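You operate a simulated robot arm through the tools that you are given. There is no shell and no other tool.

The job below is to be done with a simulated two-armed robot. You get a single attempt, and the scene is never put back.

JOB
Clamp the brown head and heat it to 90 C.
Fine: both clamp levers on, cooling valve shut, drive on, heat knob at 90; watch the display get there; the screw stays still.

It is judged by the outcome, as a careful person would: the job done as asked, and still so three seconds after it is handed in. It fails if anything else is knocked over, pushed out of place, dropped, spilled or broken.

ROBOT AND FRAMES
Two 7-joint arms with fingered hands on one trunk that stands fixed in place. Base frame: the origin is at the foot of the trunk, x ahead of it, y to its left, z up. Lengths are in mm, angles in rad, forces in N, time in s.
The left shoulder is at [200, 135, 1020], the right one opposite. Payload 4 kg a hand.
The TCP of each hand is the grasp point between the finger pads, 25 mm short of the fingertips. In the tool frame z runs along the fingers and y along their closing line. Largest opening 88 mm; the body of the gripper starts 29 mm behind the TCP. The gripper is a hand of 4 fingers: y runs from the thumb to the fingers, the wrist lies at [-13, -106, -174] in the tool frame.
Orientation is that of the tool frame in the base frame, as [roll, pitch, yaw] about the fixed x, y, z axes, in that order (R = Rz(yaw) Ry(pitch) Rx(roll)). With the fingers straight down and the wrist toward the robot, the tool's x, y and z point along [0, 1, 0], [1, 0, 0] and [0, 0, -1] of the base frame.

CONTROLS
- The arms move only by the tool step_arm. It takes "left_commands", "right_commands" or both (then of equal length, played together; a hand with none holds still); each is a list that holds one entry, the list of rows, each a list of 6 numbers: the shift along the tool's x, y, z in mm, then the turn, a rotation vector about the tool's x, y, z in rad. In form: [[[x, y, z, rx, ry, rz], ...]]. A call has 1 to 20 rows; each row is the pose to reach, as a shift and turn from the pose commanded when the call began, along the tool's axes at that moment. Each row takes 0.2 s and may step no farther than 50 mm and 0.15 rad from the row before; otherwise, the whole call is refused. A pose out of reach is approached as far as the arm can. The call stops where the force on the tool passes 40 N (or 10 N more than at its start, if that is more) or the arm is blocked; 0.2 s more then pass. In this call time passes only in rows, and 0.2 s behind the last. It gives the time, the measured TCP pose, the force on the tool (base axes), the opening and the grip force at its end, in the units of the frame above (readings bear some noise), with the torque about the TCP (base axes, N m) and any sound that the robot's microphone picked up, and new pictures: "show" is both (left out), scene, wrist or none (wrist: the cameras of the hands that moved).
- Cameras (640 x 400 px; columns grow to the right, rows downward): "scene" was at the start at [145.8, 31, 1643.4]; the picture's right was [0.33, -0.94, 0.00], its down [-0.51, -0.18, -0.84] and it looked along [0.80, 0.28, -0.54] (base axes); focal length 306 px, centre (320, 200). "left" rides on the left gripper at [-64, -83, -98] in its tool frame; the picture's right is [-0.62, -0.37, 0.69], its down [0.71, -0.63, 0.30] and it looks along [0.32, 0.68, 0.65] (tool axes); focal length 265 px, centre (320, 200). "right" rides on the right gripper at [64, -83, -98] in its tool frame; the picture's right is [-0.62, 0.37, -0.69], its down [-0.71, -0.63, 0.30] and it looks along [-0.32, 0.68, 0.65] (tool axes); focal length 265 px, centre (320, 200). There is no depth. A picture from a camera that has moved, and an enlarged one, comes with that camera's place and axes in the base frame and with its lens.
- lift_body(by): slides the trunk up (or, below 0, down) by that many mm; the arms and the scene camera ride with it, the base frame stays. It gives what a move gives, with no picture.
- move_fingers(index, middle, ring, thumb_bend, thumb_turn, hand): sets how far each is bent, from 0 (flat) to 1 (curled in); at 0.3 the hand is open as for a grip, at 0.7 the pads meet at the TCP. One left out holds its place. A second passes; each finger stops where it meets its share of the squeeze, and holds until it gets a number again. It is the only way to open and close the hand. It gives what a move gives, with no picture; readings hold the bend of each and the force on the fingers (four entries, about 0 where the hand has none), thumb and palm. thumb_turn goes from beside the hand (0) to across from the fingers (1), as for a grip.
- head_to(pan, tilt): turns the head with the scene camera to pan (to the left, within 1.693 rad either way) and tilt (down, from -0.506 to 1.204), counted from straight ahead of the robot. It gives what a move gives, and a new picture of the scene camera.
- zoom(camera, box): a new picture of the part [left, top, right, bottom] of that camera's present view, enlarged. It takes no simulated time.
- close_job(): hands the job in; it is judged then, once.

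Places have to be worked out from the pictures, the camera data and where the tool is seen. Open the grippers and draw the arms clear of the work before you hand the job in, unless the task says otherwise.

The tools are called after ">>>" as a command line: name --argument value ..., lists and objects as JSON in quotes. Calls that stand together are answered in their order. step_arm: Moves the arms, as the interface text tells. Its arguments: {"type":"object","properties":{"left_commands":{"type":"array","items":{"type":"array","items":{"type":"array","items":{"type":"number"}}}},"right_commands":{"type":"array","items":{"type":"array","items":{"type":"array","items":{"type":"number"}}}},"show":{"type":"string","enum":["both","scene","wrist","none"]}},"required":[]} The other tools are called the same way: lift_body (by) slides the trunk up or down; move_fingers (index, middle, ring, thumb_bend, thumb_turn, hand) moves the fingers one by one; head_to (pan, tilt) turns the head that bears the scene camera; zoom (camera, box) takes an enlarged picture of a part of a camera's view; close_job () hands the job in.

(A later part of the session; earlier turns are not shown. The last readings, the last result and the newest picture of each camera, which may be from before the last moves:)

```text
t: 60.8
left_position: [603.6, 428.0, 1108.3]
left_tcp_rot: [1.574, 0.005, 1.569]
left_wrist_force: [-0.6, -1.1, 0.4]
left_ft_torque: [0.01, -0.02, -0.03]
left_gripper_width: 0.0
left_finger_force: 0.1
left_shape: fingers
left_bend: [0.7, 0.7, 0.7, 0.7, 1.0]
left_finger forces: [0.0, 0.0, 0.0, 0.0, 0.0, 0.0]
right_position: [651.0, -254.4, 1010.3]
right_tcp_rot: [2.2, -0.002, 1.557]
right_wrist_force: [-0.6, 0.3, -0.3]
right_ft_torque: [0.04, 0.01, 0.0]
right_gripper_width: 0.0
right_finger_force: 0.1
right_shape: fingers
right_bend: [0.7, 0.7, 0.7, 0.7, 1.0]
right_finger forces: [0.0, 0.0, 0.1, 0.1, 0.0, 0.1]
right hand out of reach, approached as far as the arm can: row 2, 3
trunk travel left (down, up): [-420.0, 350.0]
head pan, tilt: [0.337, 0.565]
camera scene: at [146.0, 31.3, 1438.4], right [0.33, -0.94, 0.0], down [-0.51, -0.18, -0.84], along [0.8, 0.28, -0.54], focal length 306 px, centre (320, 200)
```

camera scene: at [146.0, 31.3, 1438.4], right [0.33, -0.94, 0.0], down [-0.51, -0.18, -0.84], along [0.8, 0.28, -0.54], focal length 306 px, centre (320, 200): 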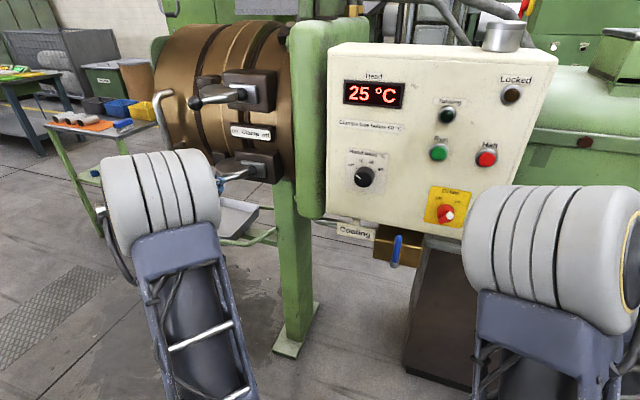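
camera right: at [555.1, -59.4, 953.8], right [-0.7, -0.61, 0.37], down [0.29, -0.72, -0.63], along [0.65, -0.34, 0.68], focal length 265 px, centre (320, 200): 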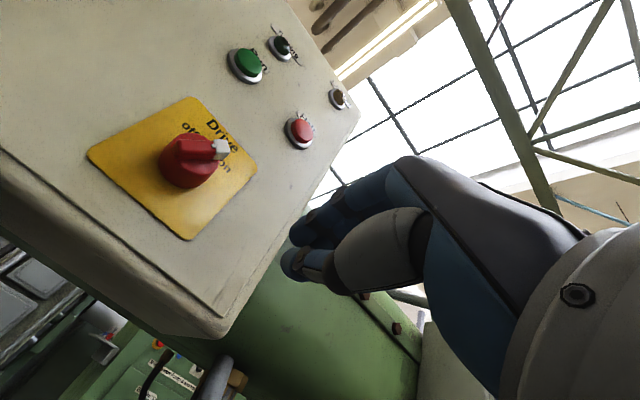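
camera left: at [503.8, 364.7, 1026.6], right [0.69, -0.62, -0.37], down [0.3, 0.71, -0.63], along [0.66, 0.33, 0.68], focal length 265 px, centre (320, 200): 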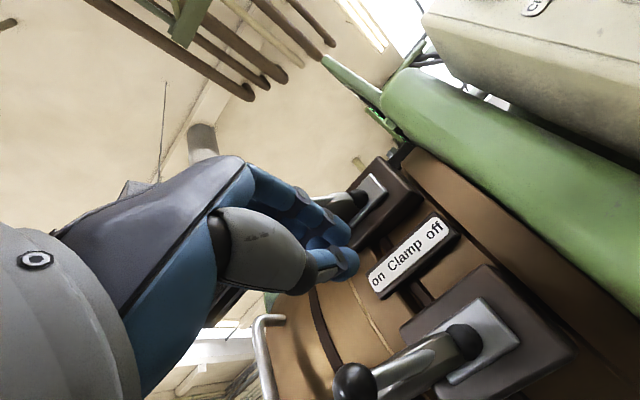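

The right arm is now clear. I'll bring the left hand across in front of the heat knob, about 90 mm short of it.

>>> step_arm --left_commands '[[[-42, 2, 5, 0, 0, 0], [-84, 4, 10, 0, 0, 0], [-126, 6, 15, 0, 0, 0], [-168, 8, 20, 0, 0, 0], [-210, 9, 25, 0, 0, 0], [-252, 10, 28, 0, 0, 0], [-291, 11, 30, 0, 0, 0]]]'

```text
t: 62.4
left_position: [624.1, 208.3, 1119.2]
left_tcp_rot: [1.575, 0.003, 1.565]
left_wrist_force: [0.5, 0.0, 0.1]
left_ft_torque: [0.02, 0.0, -0.01]
left_gripper_width: 0.0
left_finger_force: 0.0
left_shape: fingers
left_bend: [0.7, 0.7, 0.7, 0.7, 1.0]
left_finger forces: [0.0, 0.0, 0.1, 0.0, 0.1, 0.0]
left hand out of reach, approached as far as the arm can: row 6, 7
right_position: [651.6, -254.8, 1010.6]
right_tcp_rot: [2.197, -0.001, 1.555]
right_wrist_force: [0.4, -0.5, -0.7]
right_ft_torque: [-0.01, 0.03, -0.03]
right_gripper_width: 0.1
right_finger_force: 0.1
right_shape: fingers
right_bend: [0.7, 0.7, 0.7, 0.7, 1.0]
right_finger forces: [0.0, 0.0, 0.0, 0.0, 0.0, 0.1]
trunk travel left (down, up): [-420.0, 350.0]
head pan, tilt: [0.337, 0.565]
camera scene: at [145.8, 31.0, 1438.4], right [0.33, -0.94, 0.0], down [-0.51, -0.18, -0.84], along [0.8, 0.28, -0.54], focal length 306 px, centre (320, 200)
camera left: at [524.2, 146.1, 1035.8], right [0.69, -0.63, -0.37], down [0.31, 0.71, -0.63], along [0.66, 0.32, 0.68], focal length 265 px, centre (320, 200)
```

scene: 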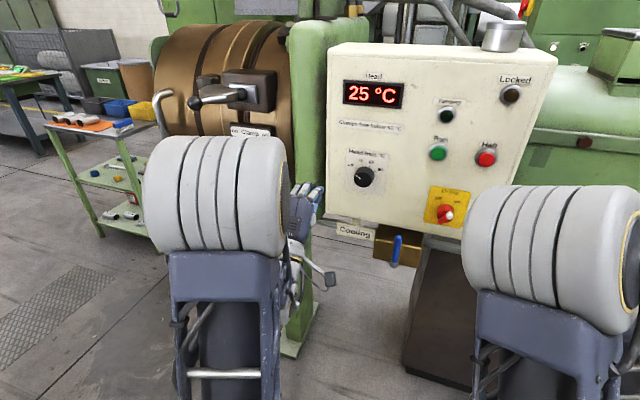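
left: 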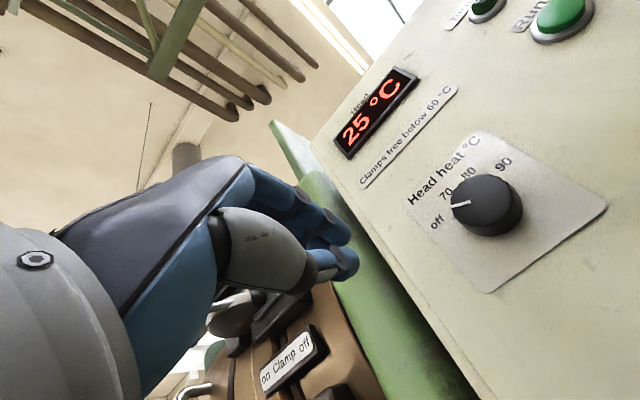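

The left hand reaches only y≈208 in this posture. If I roll it about 90° clockwise, the wrist lies on the left, which should suit this arm and leave turning range for the knob. I'll roll it while moving toward the knob's line, still well off the panel.

>>> step_arm --left_commands '[[[-3, 0, 2, 0, 0, 0.15], [-8, 0, 4, 0, 0, 0.3], [-14, 0, 6, 0, 0, 0.45], [-22, 0, 8, 0, 0, 0.6], [-30, 0, 10, 0, 0, 0.75], [-38, 0, 10, 0, 0, 0.9], [-46, 0, 10, 0, 0, 1.05], [-54, 0, 10, 0, 0, 1.2], [-62, 0, 10, 0, 0, 1.35], [-70, 0, 10, 0, 0, 1.5]]]'

```text
t: 63.8
left_position: [618.9, 203.4, 1195.8]
left_tcp_rot: [1.41, -0.694, 1.7]
left_wrist_force: [0.0, 0.8, 0.3]
left_ft_torque: [0.01, -0.02, 0.0]
left_gripper_width: 0.1
left_finger_force: 0.0
left_shape: fingers
left_bend: [0.7, 0.7, 0.7, 0.7, 1.0]
left_finger forces: [0.0, 0.0, 0.1, 0.0, 0.1, 0.0]
left hand out of reach, approached as far as the arm can: row 4, 5, 6
right_position: [648.6, -264.0, 1011.1]
right_tcp_rot: [2.193, -0.003, 1.537]
right_wrist_force: [0.1, -0.1, 0.0]
right_ft_torque: [-0.01, 0.01, -0.03]
right_gripper_width: 0.0
right_finger_force: 0.1
right_shape: fingers
right_bend: [0.7, 0.7, 0.7, 0.7, 1.0]
right_finger forces: [0.1, 0.0, 0.0, 0.1, 0.0, 0.0]
trunk travel left (down, up): [-420.0, 350.0]
head pan, tilt: [0.337, 0.565]
stopped in row 6 (left hand): the arm was blocked; the commanded pose is now the measured one
camera scene: at [145.8, 30.9, 1438.4], right [0.33, -0.94, 0.0], down [-0.51, -0.18, -0.84], along [0.8, 0.28, -0.54], focal length 306 px, centre (320, 200)
camera left: at [533.0, 205.8, 1079.7], right [0.78, -0.21, -0.59], down [0.28, 0.96, 0.02], along [0.56, -0.18, 0.81], focal length 265 px, centre (320, 200)
```

scene: 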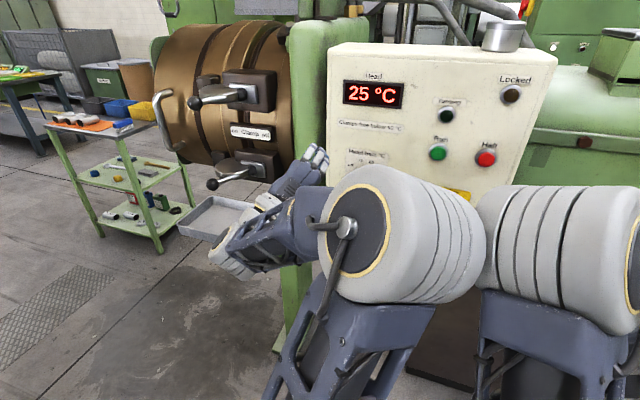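
left: 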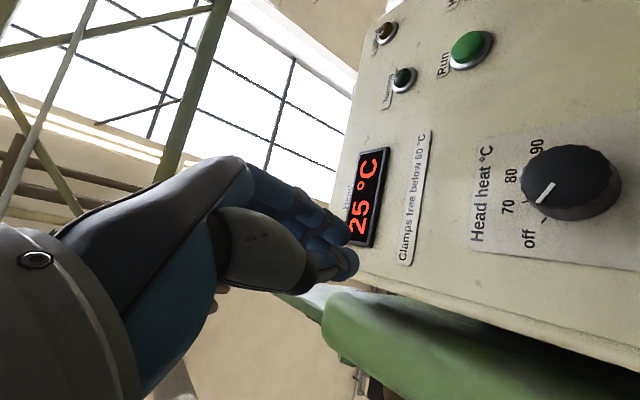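

While rolling, the left elbow swung to the inside and touched the right elbow, shifting the right hand about 10 mm; nothing else was touched. The inner-elbow posture should suit y≈137, so I'll move the right arm farther to the right to make room.

>>> step_arm --right_commands '[[[-35, 2, -15, 0, 0, 0], [-70, 4, -29, 0, 0, 0], [-106, 5, -44, 0, 0, 0], [-141, 7, -58, 0, 0, 0]]]' --show "scene"

```text
t: 64.8
left_position: [618.3, 201.8, 1195.1]
left_tcp_rot: [1.409, -0.695, 1.704]
left_wrist_force: [0.7, -0.1, 1.3]
left_ft_torque: [-0.03, -0.01, -0.01]
left_gripper_width: 0.1
left_finger_force: 0.0
left_shape: fingers
left_bend: [0.7, 0.7, 0.7, 0.7, 1.0]
left_finger forces: [0.1, 0.0, 0.1, 0.1, 0.0, 0.0]
right_position: [601.2, -403.2, 1048.8]
right_tcp_rot: [2.193, -0.003, 1.537]
right_wrist_force: [0.9, 1.0, 0.4]
right_ft_torque: [0.0, -0.01, -0.02]
right_gripper_width: 0.0
right_finger_force: 0.0
right_shape: fingers
right_bend: [0.7, 0.7, 0.7, 0.7, 1.0]
right_finger forces: [0.1, 0.1, 0.0, 0.0, 0.0, 0.0]
trunk travel left (down, up): [-420.0, 350.0]
head pan, tilt: [0.337, 0.565]
camera scene: at [145.9, 31.2, 1438.4], right [0.33, -0.94, 0.0], down [-0.51, -0.18, -0.84], along [0.8, 0.28, -0.54], focal length 306 px, centre (320, 200)
```

scene: 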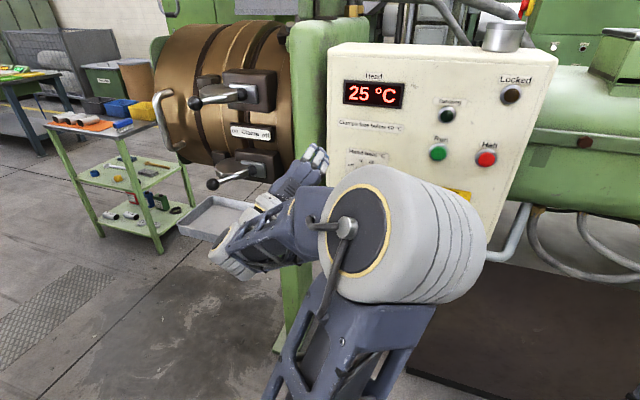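

The left hand is now unobstructed. I'll bring it level in front of the knob at about (640,137,1120), rolled about 20°, watching where the elbow goes.

>>> step_arm --left_commands '[[[-25, -4, 3, 0.019, -0.025, -0.088], [-50, -8, 5, 0.038, -0.05, -0.175], [-75, -12, 8, 0.058, -0.075, -0.263], [-100, -17, 11, 0.077, -0.099, -0.35]]]'

```text
t: 65.8
left_position: [637.2, 153.6, 1124.3]
left_tcp_rot: [1.567, -0.356, 1.549]
left_wrist_force: [0.0, 0.4, -0.6]
left_ft_torque: [0.0, -0.03, 0.01]
left_gripper_width: 0.0
left_finger_force: 0.2
left_shape: fingers
left_bend: [0.7, 0.7, 0.7, 0.7, 1.0]
left_finger forces: [0.0, 0.0, 0.0, 0.0, 0.1, 0.0]
left hand out of reach, approached as far as the arm can: row 4
right_position: [601.1, -403.7, 1047.8]
right_tcp_rot: [2.194, -0.003, 1.536]
right_wrist_force: [0.1, 0.3, 1.3]
right_ft_torque: [-0.03, -0.01, 0.0]
right_gripper_width: 0.0
right_finger_force: 0.2
right_shape: fingers
right_bend: [0.7, 0.7, 0.7, 0.7, 1.0]
right_finger forces: [0.1, 0.0, 0.1, 0.0, 0.0, 0.0]
trunk travel left (down, up): [-420.0, 350.0]
head pan, tilt: [0.337, 0.565]
camera scene: at [145.8, 30.8, 1438.4], right [0.33, -0.94, 0.0], down [-0.51, -0.18, -0.84], along [0.8, 0.28, -0.54], focal length 306 px, centre (320, 200)
camera left: at [537.9, 125.2, 1025.2], right [0.68, -0.47, -0.56], down [0.33, 0.88, -0.34], along [0.65, 0.05, 0.76], focal length 265 px, centre (320, 200)
```

scene: 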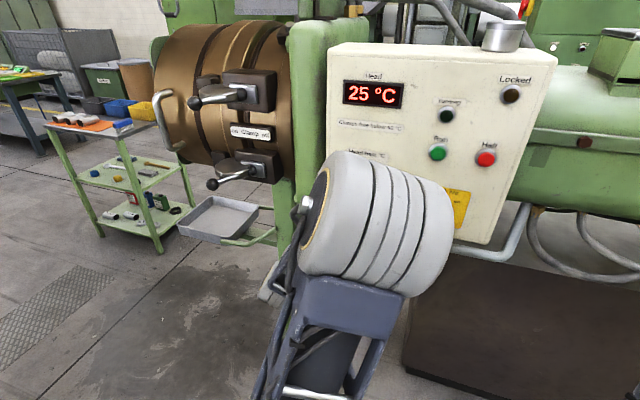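
left: 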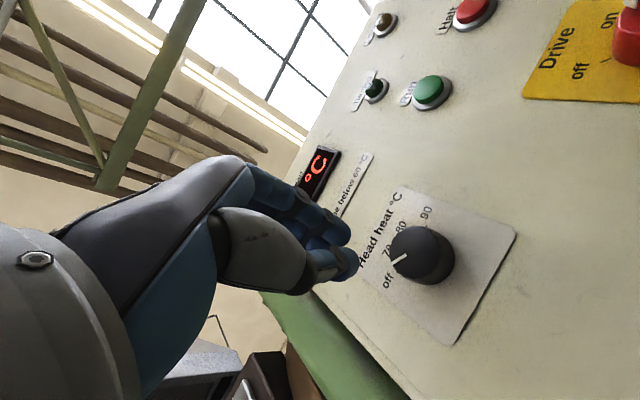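

The left hand is level in front of the panel at (637,154,1124). I'll zoom to fix the knob's centre accurately.

>>> zoom --camera "left" --box '[340, 170, 500, 310]'

>>> zoom --camera "scene" --box '[140, 60, 320, 230]'

```text
2.86 times, centred on (420, 240) of left
camera zoom: at [537.9, 125.2, 1025.2], right [0.68, -0.47, -0.56], down [0.33, 0.88, -0.34], along [0.65, 0.05, 0.76], focal length 758 px, centre (34, 86)
```

zoom: 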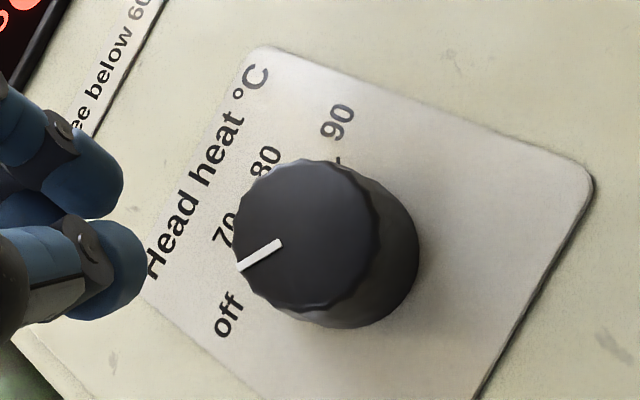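

```text
2.35 times, centred on (230, 145) of scene
camera zoom: at [145.8, 30.8, 1438.4], right [0.33, -0.94, 0.0], down [-0.51, -0.18, -0.84], along [0.8, 0.28, -0.54], focal length 719 px, centre (532, 329)
```

zoom: 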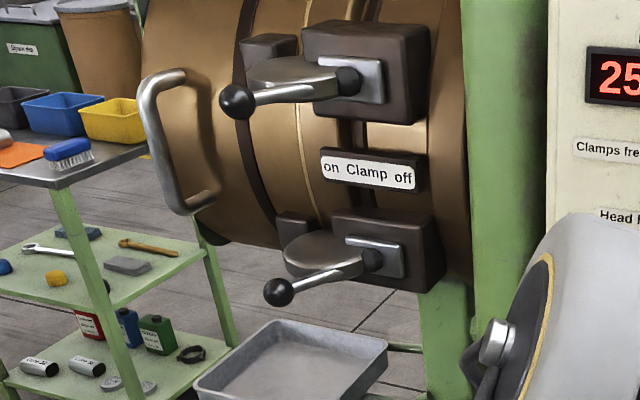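

Both clamps look identically on. The knob's front centre triangulates to (723,136,1121). I'll test how far this hand can roll clockwise while on the knob's axis, still 60 mm clear.

>>> step_arm --left_commands '[[[-4, 1, 4, 0, 0, 0.14], [-9, 1, 8, 0, 0, 0.28], [-13, 2, 12, 0, 0, 0.42], [-17, 2, 16, 0, 0, 0.56], [-17, 2, 20, 0, 0, 0.7], [-17, 2, 20, 0, 0, 0.84], [-17, 2, 20, 0, 0, 0.98], [-17, 2, 20, 0, 0, 1.12], [-17, 2, 20, 0, 0, 1.26]]]' --show "scene"

```text
t: 67.8
left_position: [701.9, 82.2, 1150.4]
left_tcp_rot: [-1.421, -1.53, -1.728]
left_wrist_force: [-0.8, 0.6, 0.8]
left_ft_torque: [0.0, -0.02, 0.02]
left_gripper_width: 0.0
left_finger_force: 0.1
left_shape: fingers
left_bend: [0.7, 0.7, 0.7, 0.7, 1.0]
left_finger forces: [0.0, 0.0, 0.0, 0.0, 0.1, 0.0]
left hand out of reach, approached as far as the arm can: row 3, 4, 5, 6, 7, 8, 9
right_position: [601.7, -403.1, 1048.4]
right_tcp_rot: [2.193, -0.003, 1.537]
right_wrist_force: [0.7, 0.2, -0.3]
right_ft_torque: [0.02, 0.0, 0.01]
right_gripper_width: 0.1
right_finger_force: 0.0
right_shape: fingers
right_bend: [0.7, 0.7, 0.7, 0.7, 1.0]
right_finger forces: [0.1, 0.0, 0.0, 0.0, 0.0, 0.0]
trunk travel left (down, up): [-420.0, 350.0]
head pan, tilt: [0.337, 0.565]
camera scene: at [145.7, 31.0, 1438.5], right [0.33, -0.94, 0.0], down [-0.51, -0.18, -0.84], along [0.8, 0.28, -0.54], focal length 306 px, centre (320, 200)
```

scene: 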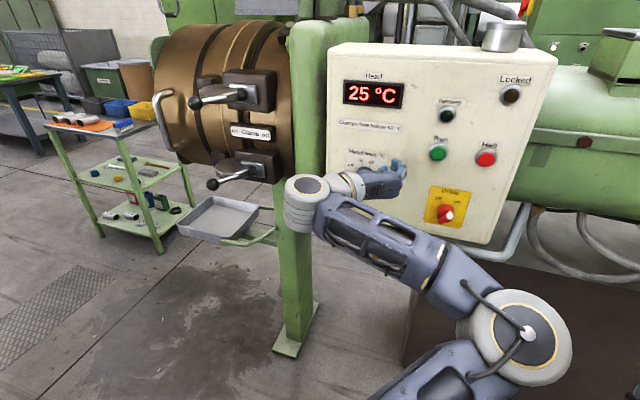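

The hand drifted to (702,82,1150), though without contact, and its orientation is level at about 90° roll with the wrist on the left. Reach seems better at larger x, so I'll test moving onto the knob's axis from here with the fingertips kept just short of the knob face.

>>> step_arm --left_commands '[[[-10, -18, -8, 0, 0, 0], [-20, -36, -12, 0, 0, 0], [-29, -54, -14, 0, 0, 0]]]'

```text
t: 68.6
left_position: [724.2, 102.0, 1147.1]
left_tcp_rot: [-1.401, -1.531, -1.755]
left_wrist_force: [-25.0, -3.9, -0.5]
left_ft_torque: [-0.03, 0.16, -0.17]
left_gripper_width: 0.0
left_finger_force: 12.8
left_shape: fingers
left_bend: [0.7, 0.7, 0.7, 0.71, 1.0]
left_finger forces: [17.0, 0.9, 0.0, 0.0, 7.9, 0.1]
left hand out of reach, approached as far as the arm can: row 1, 2, 3
right_position: [601.0, -403.3, 1048.8]
right_tcp_rot: [2.194, -0.003, 1.538]
right_wrist_force: [-0.1, 0.3, 0.6]
right_ft_torque: [0.0, -0.03, -0.02]
right_gripper_width: 0.0
right_finger_force: 0.1
right_shape: fingers
right_bend: [0.7, 0.7, 0.7, 0.7, 1.0]
right_finger forces: [0.0, 0.0, 0.1, 0.0, 0.0, 0.0]
trunk travel left (down, up): [-420.0, 350.0]
head pan, tilt: [0.337, 0.565]
camera scene: at [144.7, 30.7, 1438.5], right [0.33, -0.94, 0.0], down [-0.51, -0.18, -0.84], along [0.8, 0.28, -0.54], focal length 306 px, centre (320, 200)
camera left: at [627.4, 191.1, 1086.5], right [0.7, 0.38, -0.6], down [0.31, 0.6, 0.74], along [0.64, -0.71, 0.3], focal length 265 px, centre (320, 200)
```

scene: 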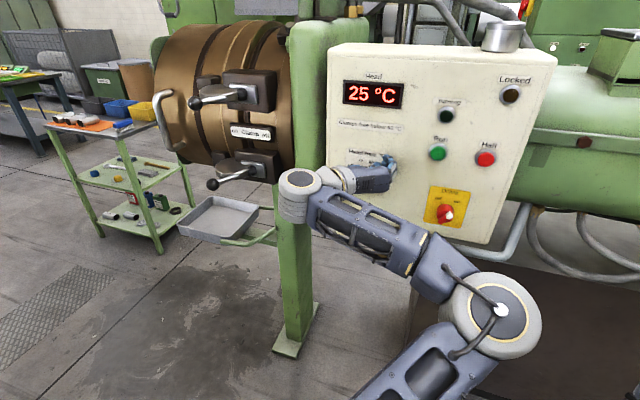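
left: 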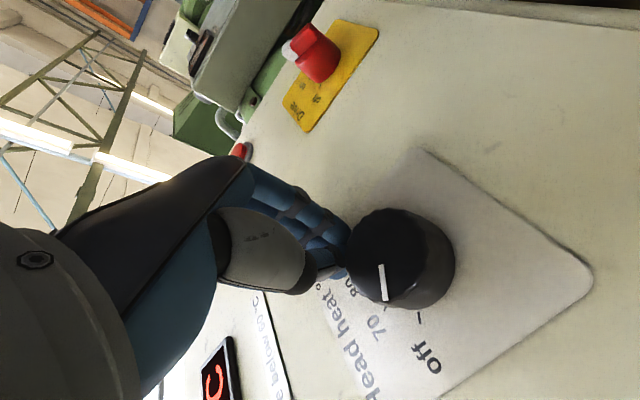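

The out-of-reach motion pressed the fingertips lightly against the panel (25 N) beside the knob; the knob still points at "off". In this posture the forearm runs almost sideways and the wrist is at its limit, so I'll back away and unroll to about 20°.

>>> step_arm --left_commands '[[[0, 17, -20, 0, 0, 0], [0, 17, -25, 0, 0, -0.14], [0, 12, -30, 0, 0, -0.28], [0, 5, -35, 0, 0, -0.42], [0, -3, -42, 0, 0, -0.56], [0, -12, -50, 0, 0, -0.7], [0, -20, -56, 0, 0, -0.84], [0, -28, -62, 0, 0, -0.98], [0, -35, -68, 0, 0, -1.12], [0, -40, -72, 0, 0, -1.26]]]'

```text
t: 70.8
left_position: [652.3, 148.6, 1146.8]
left_tcp_rot: [1.565, -0.356, 1.548]
left_wrist_force: [0.0, 0.7, -0.1]
left_ft_torque: [0.01, -0.01, 0.05]
left_gripper_width: 0.0
left_finger_force: 0.1
left_shape: fingers
left_bend: [0.7, 0.7, 0.7, 0.7, 1.0]
left_finger forces: [0.1, 0.1, 0.0, 0.0, 0.0, 0.0]
left hand out of reach, approached as far as the arm can: row 1, 10
right_position: [601.0, -403.9, 1047.3]
right_tcp_rot: [2.195, -0.003, 1.538]
right_wrist_force: [0.2, 0.6, -0.3]
right_ft_torque: [-0.01, 0.03, 0.02]
right_gripper_width: 0.0
right_finger_force: 0.0
right_shape: fingers
right_bend: [0.7, 0.7, 0.7, 0.7, 1.0]
right_finger forces: [0.1, 0.1, 0.0, 0.0, 0.0, 0.0]
trunk travel left (down, up): [-420.0, 350.0]
head pan, tilt: [0.337, 0.565]
camera scene: at [146.0, 30.7, 1438.4], right [0.33, -0.94, 0.0], down [-0.51, -0.18, -0.84], along [0.8, 0.28, -0.54], focal length 306 px, centre (320, 200)
camera left: at [552.8, 120.7, 1046.4], right [0.68, -0.47, -0.56], down [0.33, 0.88, -0.34], along [0.65, 0.05, 0.76], focal length 265 px, centre (320, 200)
```

scene: 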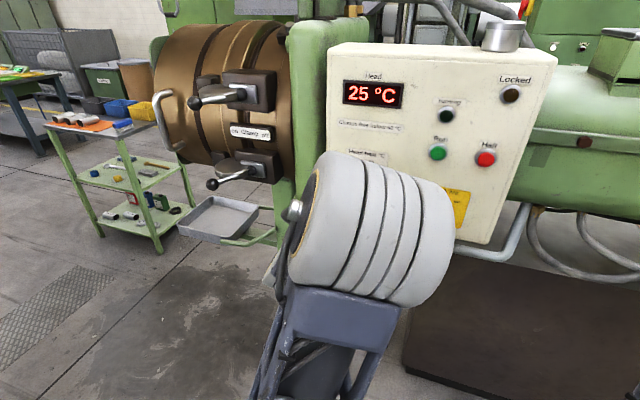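
left: 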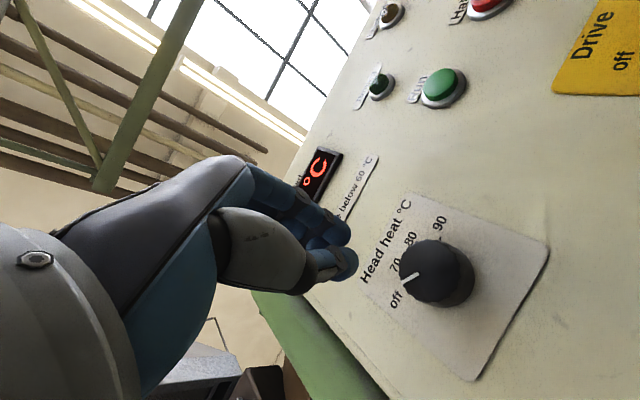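

The hand is at (652,149,1147), rolled about 20°, and this posture is comfortable. I'll move onto the knob's axis at x=690 (fingertips at 715, short of the knob's face at 723).

>>> step_arm --left_commands '[[[-10, -10, 15, 0, 0, 0], [-20, -20, 28, 0, 0, 0], [-20, -20, 37, 0, 0, 0]]]'

```text
t: 71.6
left_position: [683.1, 161.1, 1132.8]
left_tcp_rot: [1.57, -0.357, 1.539]
left_wrist_force: [-0.1, 0.6, -0.3]
left_ft_torque: [-0.01, 0.01, 0.01]
left_gripper_width: 0.3
left_finger_force: 0.0
left_shape: fingers
left_bend: [0.7, 0.7, 0.7, 0.7, 1.0]
left_finger forces: [0.0, 0.0, 0.0, 0.0, 0.0, 0.1]
left hand out of reach, approached as far as the arm can: row 1, 2, 3
right_position: [601.0, -403.8, 1048.1]
right_tcp_rot: [2.196, -0.003, 1.536]
right_wrist_force: [-0.3, 0.0, -0.4]
right_ft_torque: [-0.01, 0.02, 0.0]
right_gripper_width: 0.0
right_finger_force: 0.0
right_shape: fingers
right_bend: [0.7, 0.7, 0.7, 0.7, 1.0]
right_finger forces: [0.1, 0.0, 0.0, 0.1, 0.1, 0.0]
trunk travel left (down, up): [-420.0, 350.0]
head pan, tilt: [0.337, 0.565]
camera scene: at [145.7, 31.0, 1438.4], right [0.33, -0.94, 0.0], down [-0.51, -0.18, -0.84], along [0.8, 0.28, -0.54], focal length 306 px, centre (320, 200)
camera left: at [583.0, 133.7, 1033.1], right [0.68, -0.47, -0.56], down [0.33, 0.88, -0.34], along [0.65, 0.04, 0.75], focal length 265 px, centre (320, 200)
```

scene: 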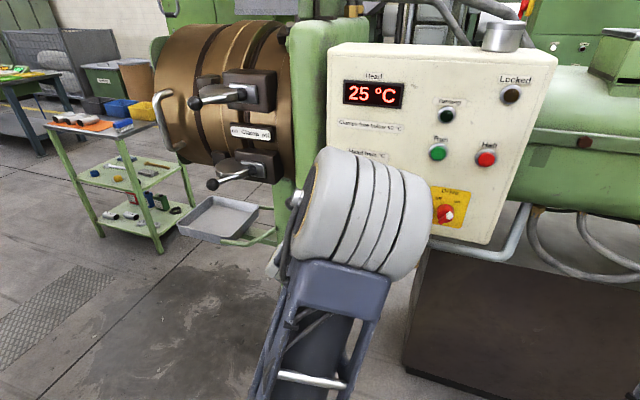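
left: 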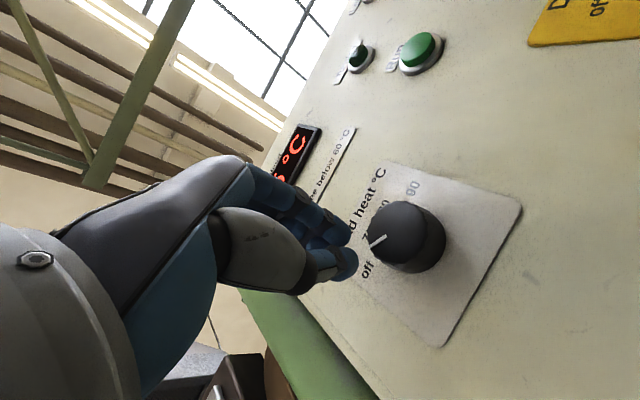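

In this posture the elbow is high and the forearm hangs down, so the wrist is badly bent. Earlier the right arm worked very well reaching low with the hand pitched down and a higher trunk, so I'll pull the left hand back and raise the trunk again.

>>> step_arm --left_commands '[[[3, 8, -12, 0, 0, 0], [3, 15, -30, 0, 0, 0]]]' --show "none"

>>> lift_body --by 205

>>> zoom --camera "scene" --box '[0, 0, 640, 400]'

```text
t: 72.2
left_position: [654.2, 159.0, 1147.8]
left_tcp_rot: [1.562, -0.354, 1.556]
left_wrist_force: [0.3, 0.3, 0.5]
left_ft_torque: [-0.02, -0.03, -0.01]
left_gripper_width: 0.1
left_finger_force: 0.1
left_shape: fingers
left_bend: [0.7, 0.7, 0.7, 0.7, 1.0]
left_finger forces: [0.0, 0.0, 0.1, 0.0, 0.0, 0.1]
right_position: [601.8, -402.6, 1047.9]
right_tcp_rot: [2.194, -0.003, 1.536]
right_wrist_force: [0.2, -0.1, -0.9]
right_ft_torque: [-0.02, 0.01, 0.03]
right_gripper_width: 0.0
right_finger_force: 0.0
right_shape: fingers
right_bend: [0.7, 0.7, 0.7, 0.7, 1.0]
right_finger forces: [0.0, 0.0, 0.0, 0.0, 0.1, 0.1]
trunk travel left (down, up): [-420.0, 350.0]
head pan, tilt: [0.337, 0.565]
```

```text
t: 74.4
left_position: [654.4, 158.2, 1353.3]
left_tcp_rot: [1.563, -0.355, 1.554]
left_wrist_force: [-0.2, -0.2, -0.1]
left_ft_torque: [0.03, 0.02, -0.01]
left_gripper_width: 0.0
left_finger_force: 0.0
left_shape: fingers
left_bend: [0.7, 0.7, 0.7, 0.7, 1.0]
left_finger forces: [0.0, 0.0, 0.0, 0.1, 0.0, 0.0]
right_position: [601.9, -402.2, 1253.3]
right_tcp_rot: [2.194, -0.002, 1.535]
right_wrist_force: [-0.2, 1.0, 0.1]
right_ft_torque: [-0.05, 0.02, 0.01]
right_gripper_width: 0.0
right_finger_force: 0.0
right_shape: fingers
right_bend: [0.7, 0.7, 0.7, 0.7, 1.0]
right_finger forces: [0.1, 0.0, 0.0, 0.0, 0.1, 0.0]
trunk travel left (down, up): [-625.0, 145.0]
head pan, tilt: [0.337, 0.565]
```

```text
1.00 times, centred on (320, 200) of scene (not enlarged: the box is as wide or as high as the picture)
camera zoom: at [145.9, 31.0, 1643.4], right [0.33, -0.94, 0.0], down [-0.51, -0.18, -0.84], along [0.8, 0.28, -0.54], focal length 306 px, centre (320, 200)
```

zoom: 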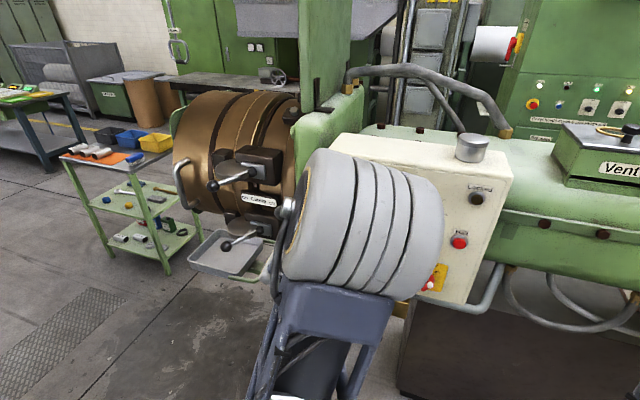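

The trunk is back up, with the left hand at (654,158,1353). I'll now pitch it down, unroll it, and start lowering it in front of the panel.

>>> step_arm --left_commands '[[[-10, -18, -3, 0.094, -0.034, -0.07], [-20, -36, -6, 0.188, -0.068, -0.14], [-30, -54, -9, 0.282, -0.102, -0.21], [-40, -72, -12, 0.376, -0.136, -0.28], [-49, -88, -15, 0.47, -0.17, -0.35]]]'

```text
t: 75.6
left_position: [655.7, 145.3, 1257.0]
left_tcp_rot: [2.054, 0.024, 1.473]
left_wrist_force: [0.0, 0.0, -0.2]
left_ft_torque: [-0.01, 0.0, -0.01]
left_gripper_width: 0.0
left_finger_force: 0.0
left_shape: fingers
left_bend: [0.7, 0.7, 0.7, 0.7, 1.0]
left_finger forces: [0.1, 0.1, 0.0, 0.0, 0.0, 0.1]
left hand out of reach, approached as far as the arm can: row 4, 5
right_position: [601.9, -403.3, 1254.4]
right_tcp_rot: [2.195, -0.003, 1.536]
right_wrist_force: [0.1, 0.0, -0.8]
right_ft_torque: [-0.01, -0.02, -0.03]
right_gripper_width: 0.0
right_finger_force: 0.1
right_shape: fingers
right_bend: [0.7, 0.7, 0.7, 0.7, 1.0]
right_finger forces: [0.1, 0.0, 0.0, 0.0, 0.0, 0.0]
trunk travel left (down, up): [-625.0, 145.0]
head pan, tilt: [0.337, 0.565]
camera scene: at [145.7, 31.4, 1643.4], right [0.33, -0.94, 0.0], down [-0.51, -0.18, -0.84], along [0.8, 0.28, -0.54], focal length 306 px, centre (320, 200)
camera left: at [523.5, 94.3, 1231.8], right [0.38, -0.68, -0.63], down [0.05, 0.7, -0.72], along [0.93, 0.24, 0.29], focal length 265 px, centre (320, 200)
```

scene: 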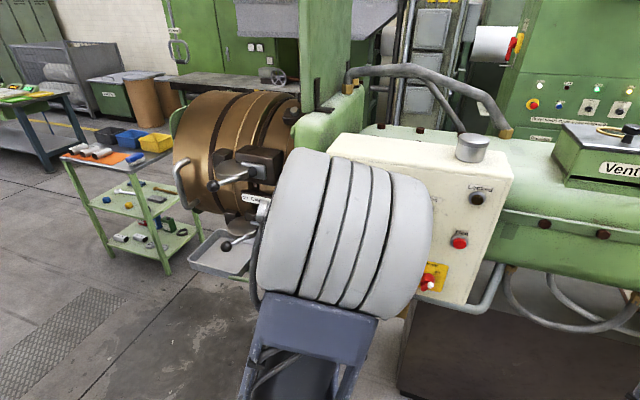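
left: 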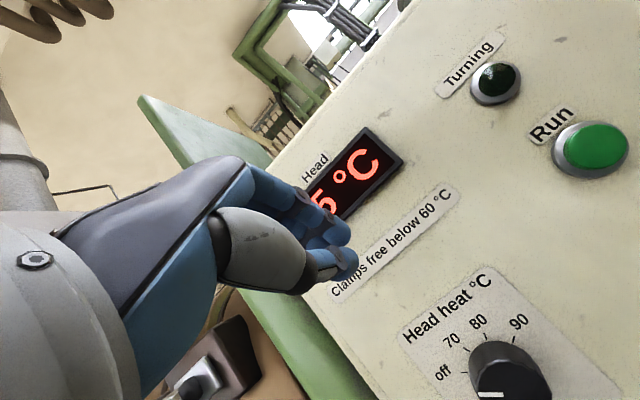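

The left hand is at (656,145,1257), pitched down 28°. I'll keep lowering it to about z=1152 with about 35° pitch, where this arm shape should be comfortable.

>>> step_arm --left_commands '[[[-2, -30, 18, 0.041, 0.029, -0.015], [-3, -60, 36, 0.083, 0.058, -0.031], [-5, -90, 54, 0.124, 0.087, -0.046]]]'

>>> zoom --camera "left" --box '[340, 200, 640, 400]'

```text
t: 76.4
left_position: [658.8, 157.6, 1228.1]
left_tcp_rot: [2.181, 0.043, 1.56]
left_wrist_force: [0.3, -0.1, 0.1]
left_ft_torque: [-0.03, -0.01, 0.03]
left_gripper_width: 0.0
left_finger_force: 0.0
left_shape: fingers
left_bend: [0.7, 0.7, 0.7, 0.7, 1.0]
left_finger forces: [0.1, 0.0, 0.1, 0.0, 0.1, 0.0]
left hand out of reach, approached as far as the arm can: row 1, 2, 3
right_position: [601.1, -401.5, 1253.6]
right_tcp_rot: [2.194, -0.004, 1.539]
right_wrist_force: [0.5, 0.3, 0.8]
right_ft_torque: [0.0, 0.03, -0.01]
right_gripper_width: 0.0
right_finger_force: 0.0
right_shape: fingers
right_bend: [0.7, 0.7, 0.7, 0.7, 1.0]
right_finger forces: [0.0, 0.0, 0.0, 0.0, 0.1, 0.0]
trunk travel left (down, up): [-625.0, 145.0]
head pan, tilt: [0.337, 0.565]
camera scene: at [145.2, 31.6, 1643.6], right [0.33, -0.94, 0.0], down [-0.51, -0.18, -0.84], along [0.8, 0.28, -0.54], focal length 306 px, centre (320, 200)
camera left: at [529.5, 96.3, 1220.1], right [0.35, -0.65, -0.67], down [-0.1, 0.69, -0.72], along [0.93, 0.32, 0.17], focal length 265 px, centre (320, 200)
```

scene: 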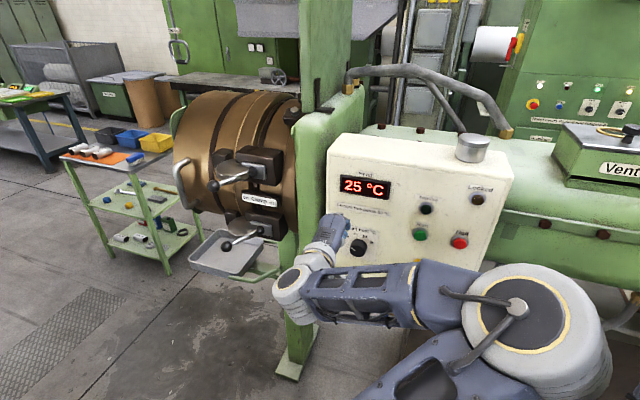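
left: 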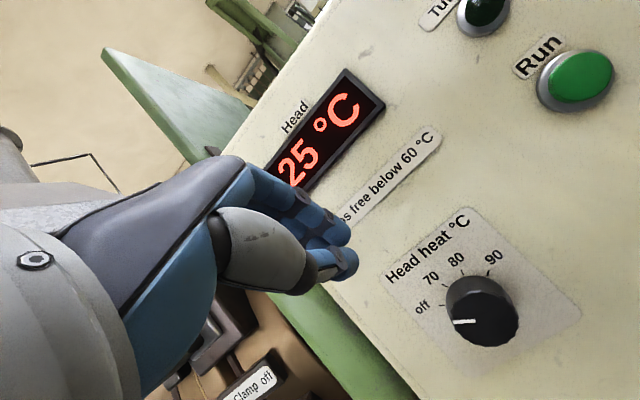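

```text
2.00 times, centred on (490, 300) of left
camera zoom: at [529.5, 96.3, 1220.1], right [0.35, -0.65, -0.67], down [-0.1, 0.69, -0.72], along [0.93, 0.32, 0.17], focal length 531 px, centre (-20, 0)
```

zoom: 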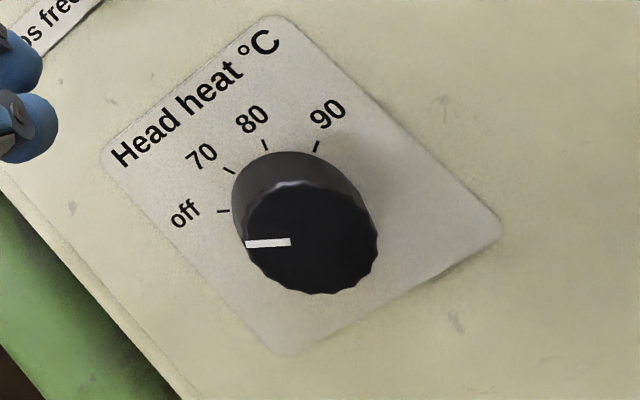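

The elbow swung inward again, and the knob still points at "off". The right arm's good posture had its elbow outside, so I'll take the left hand back up and out to a start-like pose to let the elbow swing outward, then come in again.

>>> step_arm --left_commands '[[[22, 13, -33, 0.1, 0, 0], [44, 25, -67, 0.2, 0, 0], [66, 38, -100, 0.3, 0, 0], [88, 51, -134, 0.4, 0, 0], [110, 64, -167, 0.5, 0, 0], [133, 76, -201, 0.6, 0, 0]]]' --show "scene"

```text
t: 77.8
left_position: [539.5, 295.3, 1395.6]
left_tcp_rot: [2.779, 0.015, 1.573]
left_wrist_force: [0.8, 0.3, 0.5]
left_ft_torque: [0.02, 0.03, 0.02]
left_gripper_width: 0.0
left_finger_force: 0.0
left_shape: fingers
left_bend: [0.7, 0.7, 0.7, 0.7, 1.0]
left_finger forces: [0.1, 0.0, 0.0, 0.1, 0.1, 0.0]
right_position: [601.7, -404.1, 1252.8]
right_tcp_rot: [2.193, -0.003, 1.536]
right_wrist_force: [-0.5, 0.1, 0.1]
right_ft_torque: [-0.01, 0.0, 0.0]
right_gripper_width: 0.1
right_finger_force: 0.1
right_shape: fingers
right_bend: [0.7, 0.7, 0.7, 0.7, 1.0]
right_finger forces: [0.0, 0.0, 0.0, 0.1, 0.0, 0.1]
trunk travel left (down, up): [-625.0, 145.0]
head pan, tilt: [0.337, 0.565]
camera scene: at [146.0, 30.6, 1643.4], right [0.33, -0.94, 0.0], down [-0.51, -0.18, -0.84], along [0.8, 0.28, -0.54], focal length 306 px, centre (320, 200)
```

scene: 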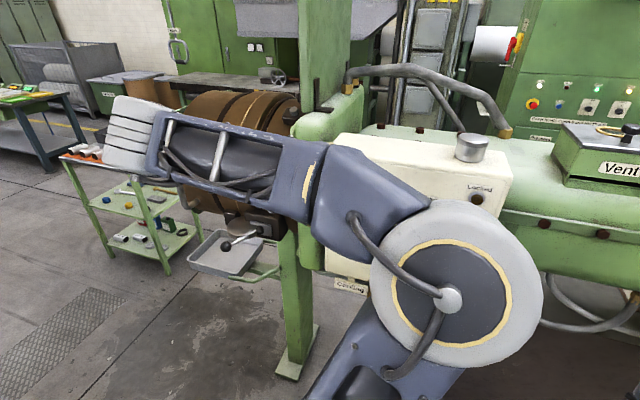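

The elbow is still inside. Rolling clockwise brought it there earlier, so I'll roll the hand counter-clockwise in this open space to swing it back out.

>>> step_arm --left_commands '[[[8, 0, 0, 0, 0, -0.14], [16, 0, 0, 0, 0, -0.28], [24, 0, 0, 0, 0, -0.42], [32, 0, 0, 0, 0, -0.56], [40, 0, 0, 0, 0, -0.7], [40, 0, 0, 0, 0, -0.84], [40, 0, 0, 0, 0, -0.98], [40, 0, 0, 0, 0, -1.12]]]' --show "scene"

```text
t: 79.6
left_position: [539.9, 334.7, 1396.7]
left_tcp_rot: [2.994, 0.334, 2.672]
left_wrist_force: [-0.7, 0.6, 0.3]
left_ft_torque: [0.02, -0.02, 0.01]
left_gripper_width: 0.1
left_finger_force: 0.1
left_shape: fingers
left_bend: [0.7, 0.7, 0.7, 0.7, 1.0]
left_finger forces: [0.0, 0.1, 0.1, 0.0, 0.1, 0.0]
right_position: [602.2, -402.3, 1254.2]
right_tcp_rot: [2.194, -0.003, 1.535]
right_wrist_force: [0.7, -0.6, -0.7]
right_ft_torque: [-0.03, 0.0, 0.0]
right_gripper_width: 0.0
right_finger_force: 0.0
right_shape: fingers
right_bend: [0.7, 0.7, 0.7, 0.7, 1.0]
right_finger forces: [0.1, 0.0, 0.0, 0.1, 0.0, 0.0]
trunk travel left (down, up): [-625.0, 145.0]
head pan, tilt: [0.337, 0.565]
camera scene: at [145.7, 31.0, 1643.4], right [0.33, -0.94, 0.0], down [-0.51, -0.18, -0.84], along [0.8, 0.28, -0.54], focal length 306 px, centre (320, 200)
```

scene: 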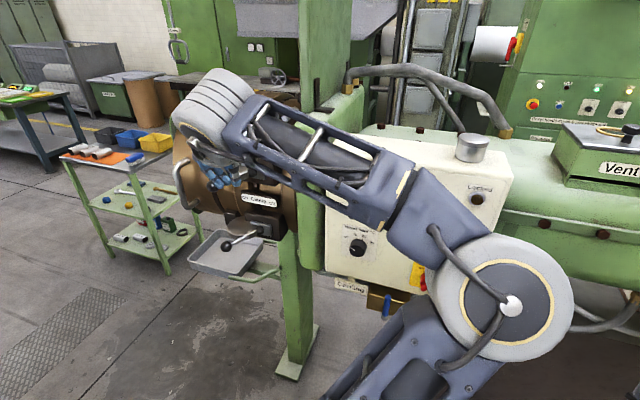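

The elbow stayed inside. I'll roll the other way and move the hand outward to the left to get the arm out of the centre.

>>> step_arm --left_commands '[[[0, 0, 0, 0, 0, 0.15], [0, 0, 0, 0, 0, 0.3], [0, 0, 0, 0, 0, 0.45], [0, 0, 0, 0, 0, 0.6], [0, 0, 0, 0, 0, 0.75], [0, 0, 0, 0, 0, 0.9], [0, 0, 0, 0, 0, 1.05], [0, 0, 0, 0, 0, 1.2], [0, 0, 0, 0, 0, 1.35], [0, 0, 0, 0, 0, 1.5], [0, 0, 0, 0, 0, 1.65], [0, 0, 0, 0, 0, 1.8], [0, 0, 0, 0, 0, 1.95]]]' --show "scene"

```text
t: 82.4
left_position: [539.7, 332.4, 1397.7]
left_tcp_rot: [2.88, -0.254, 0.774]
left_wrist_force: [0.7, -0.4, 0.2]
left_ft_torque: [-0.01, 0.01, 0.01]
left_gripper_width: 0.1
left_finger_force: 0.0
left_shape: fingers
left_bend: [0.7, 0.7, 0.7, 0.7, 1.0]
left_finger forces: [0.0, 0.0, 0.0, 0.0, 0.0, 0.1]
right_position: [600.6, -403.8, 1252.8]
right_tcp_rot: [2.195, -0.004, 1.535]
right_wrist_force: [0.1, -0.6, -0.3]
right_ft_torque: [0.03, -0.01, 0.02]
right_gripper_width: 0.3
right_finger_force: 0.2
right_shape: fingers
right_bend: [0.7, 0.7, 0.7, 0.7, 1.0]
right_finger forces: [0.0, 0.0, 0.0, 0.0, 0.0, 0.0]
trunk travel left (down, up): [-625.0, 145.0]
head pan, tilt: [0.337, 0.565]
camera scene: at [146.3, 30.3, 1643.4], right [0.33, -0.94, 0.0], down [-0.51, -0.18, -0.84], along [0.8, 0.28, -0.54], focal length 306 px, centre (320, 200)
```

scene: 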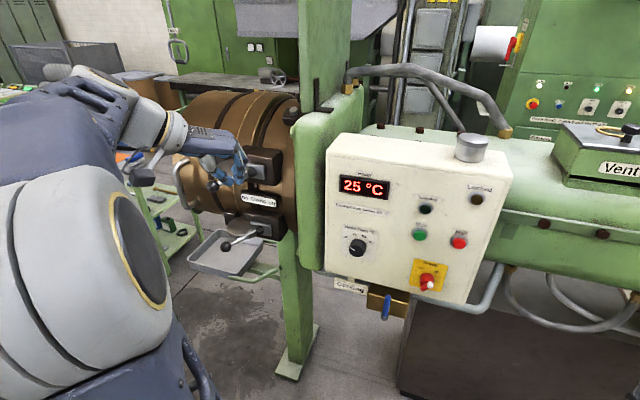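

The elbow is back on the outside. I'll roll the hand back about 0.8 rad to the start-like orientation and check the elbow stays out.

>>> step_arm --left_commands '[[[0, 0, 0, 0, 0, -0.14], [0, 0, 0, 0, 0, -0.28], [0, 0, 0, 0, 0, -0.42], [0, 0, 0, 0, 0, -0.56], [0, 0, 0, 0, 0, -0.7], [0, 0, 0, 0, 0, -0.82]]]' --show "scene"

```text
t: 83.8
left_position: [538.6, 334.3, 1396.7]
left_tcp_rot: [2.776, 0.014, 1.564]
left_wrist_force: [0.2, -0.3, 0.3]
left_ft_torque: [0.02, -0.02, -0.02]
left_gripper_width: 0.0
left_finger_force: 0.0
left_shape: fingers
left_bend: [0.7, 0.7, 0.7, 0.7, 1.0]
left_finger forces: [0.0, 0.0, 0.1, 0.1, 0.0, 0.0]
right_position: [601.3, -404.1, 1253.6]
right_tcp_rot: [2.194, -0.003, 1.536]
right_wrist_force: [-0.2, 0.4, 0.3]
right_ft_torque: [-0.02, -0.01, -0.02]
right_gripper_width: 0.1
right_finger_force: 0.0
right_shape: fingers
right_bend: [0.7, 0.7, 0.7, 0.7, 1.0]
right_finger forces: [0.0, 0.0, 0.0, 0.0, 0.1, 0.0]
trunk travel left (down, up): [-625.0, 145.0]
head pan, tilt: [0.337, 0.565]
camera scene: at [145.9, 31.1, 1643.4], right [0.33, -0.94, 0.0], down [-0.51, -0.18, -0.84], along [0.8, 0.28, -0.54], focal length 306 px, centre (320, 200)
```

scene: 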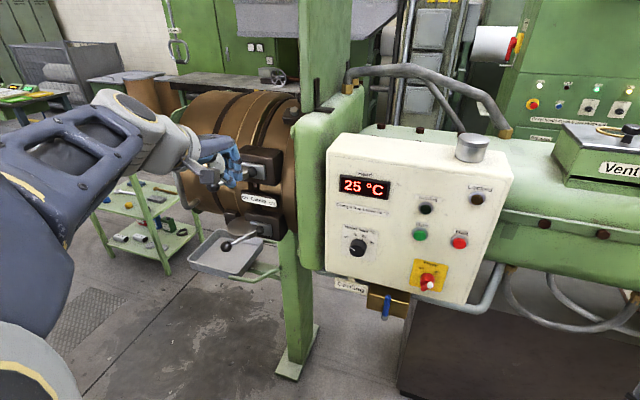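

The elbow is outside now, with the forearm coming from the left. I'll bring the hand in front of the knob area, pitched down about 35°, in one smooth path well off the panel.

>>> step_arm --left_commands '[[[-26, 5, 32, -0.086, 0, 0], [-52, 10, 64, -0.171, 0, 0], [-79, 14, 96, -0.257, 0, 0], [-105, 19, 128, -0.343, 0, 0], [-131, 24, 160, -0.429, 0, 0], [-158, 29, 192, -0.514, 0, 0], [-184, 33, 224, -0.6, 0, 0]]]'

```text
t: 85.4
left_position: [666.8, 145.1, 1205.4]
left_tcp_rot: [2.177, 0.013, 1.561]
left_wrist_force: [-1.2, 0.3, 0.8]
left_ft_torque: [-0.02, 0.0, 0.01]
left_gripper_width: 0.1
left_finger_force: 0.0
left_shape: fingers
left_bend: [0.7, 0.7, 0.7, 0.7, 1.0]
left_finger forces: [0.1, 0.0, 0.0, 0.0, 0.1, 0.1]
left hand out of reach, approached as far as the arm can: row 6, 7
right_position: [601.3, -402.7, 1253.8]
right_tcp_rot: [2.194, -0.003, 1.538]
right_wrist_force: [-1.1, -0.6, 0.3]
right_ft_torque: [-0.02, 0.02, 0.01]
right_gripper_width: 0.1
right_finger_force: 0.0
right_shape: fingers
right_bend: [0.7, 0.7, 0.7, 0.7, 1.0]
right_finger forces: [0.0, 0.1, 0.0, 0.0, 0.0, 0.0]
trunk travel left (down, up): [-625.0, 145.0]
head pan, tilt: [0.337, 0.565]
camera scene: at [145.0, 31.1, 1643.6], right [0.33, -0.94, 0.0], down [-0.51, -0.18, -0.84], along [0.8, 0.28, -0.54], focal length 306 px, centre (320, 200)
camera left: at [536.6, 83.1, 1193.7], right [0.35, -0.63, -0.69], down [-0.1, 0.71, -0.7], along [0.93, 0.32, 0.18], focal length 265 px, centre (320, 200)
```

scene: 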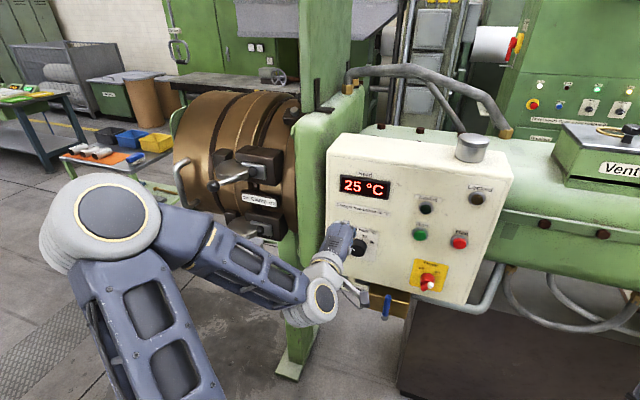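
left: 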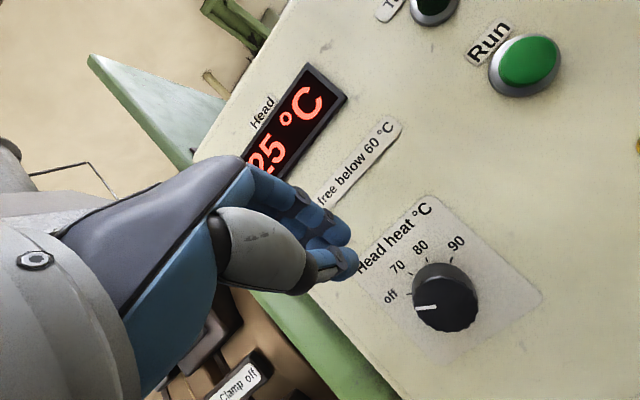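

This posture works: elbow out left, hand at (667,145,1205), and the knob is in clear view at "off". I'll reduce the pitch to about 20° and come down near the knob's axis, still short of it.

>>> step_arm --left_commands '[[[-3, -14, 17, -0.086, 0, 0], [-6, -29, 34, -0.171, 0, 0], [-8, -43, 52, -0.257, 0, 0]]]'

>>> zoom --camera "left" --box '[320, 180, 600, 380]'

```text
t: 86.2
left_position: [685.1, 139.2, 1140.1]
left_tcp_rot: [1.922, 0.012, 1.562]
left_wrist_force: [0.4, 0.2, 0.4]
left_ft_torque: [0.02, 0.01, -0.01]
left_gripper_width: 0.1
left_finger_force: 0.0
left_shape: fingers
left_bend: [0.7, 0.7, 0.7, 0.7, 1.0]
left_finger forces: [0.0, 0.0, 0.1, 0.0, 0.0, 0.0]
right_position: [600.9, -403.4, 1253.0]
right_tcp_rot: [2.194, -0.003, 1.538]
right_wrist_force: [-1.4, 0.1, -1.1]
right_ft_torque: [0.0, 0.02, 0.01]
right_gripper_width: 0.2
right_finger_force: 0.1
right_shape: fingers
right_bend: [0.7, 0.7, 0.7, 0.7, 1.0]
right_finger forces: [0.0, 0.0, 0.0, 0.0, 0.1, 0.1]
trunk travel left (down, up): [-625.0, 145.0]
head pan, tilt: [0.337, 0.565]
camera scene: at [145.5, 30.7, 1643.5], right [0.33, -0.94, 0.0], down [-0.51, -0.18, -0.84], along [0.8, 0.28, -0.54], focal length 306 px, centre (320, 200)
camera left: at [564.0, 76.9, 1097.3], right [0.52, -0.63, -0.58], down [0.08, 0.71, -0.7], along [0.85, 0.32, 0.41], focal length 265 px, centre (320, 200)
```

scene: 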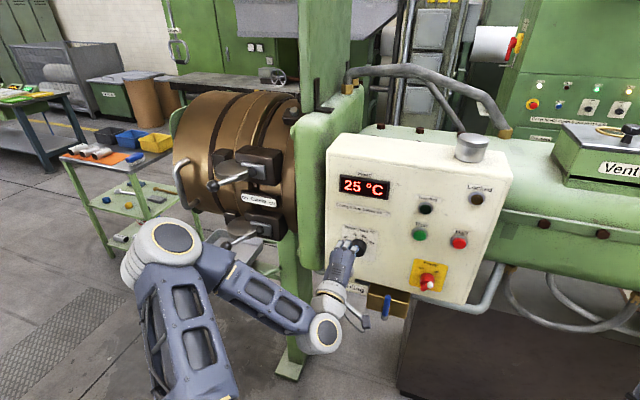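
left: 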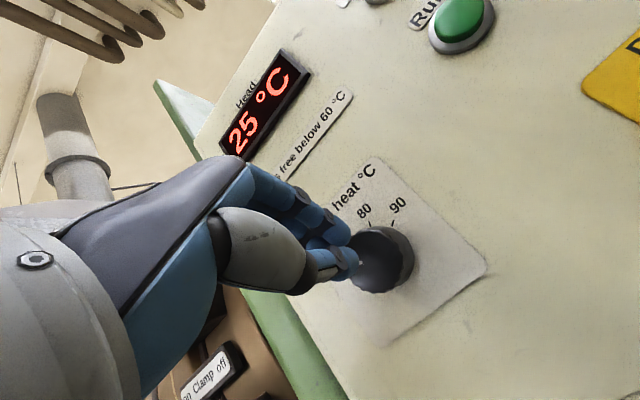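

```text
2.00 times, centred on (460, 280) of left
camera zoom: at [564.0, 76.9, 1097.3], right [0.52, -0.63, -0.58], down [0.08, 0.71, -0.7], along [0.85, 0.32, 0.41], focal length 531 px, centre (40, 40)
```

zoom: 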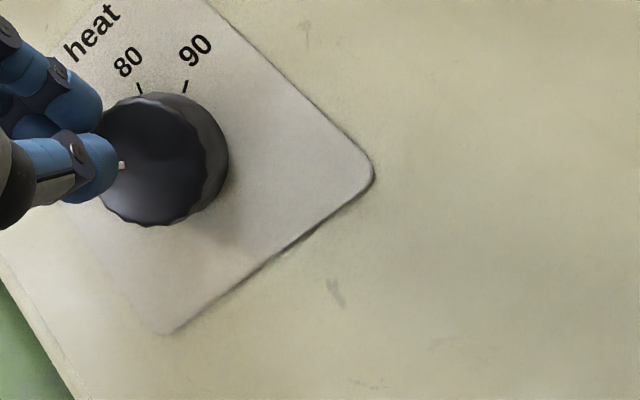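

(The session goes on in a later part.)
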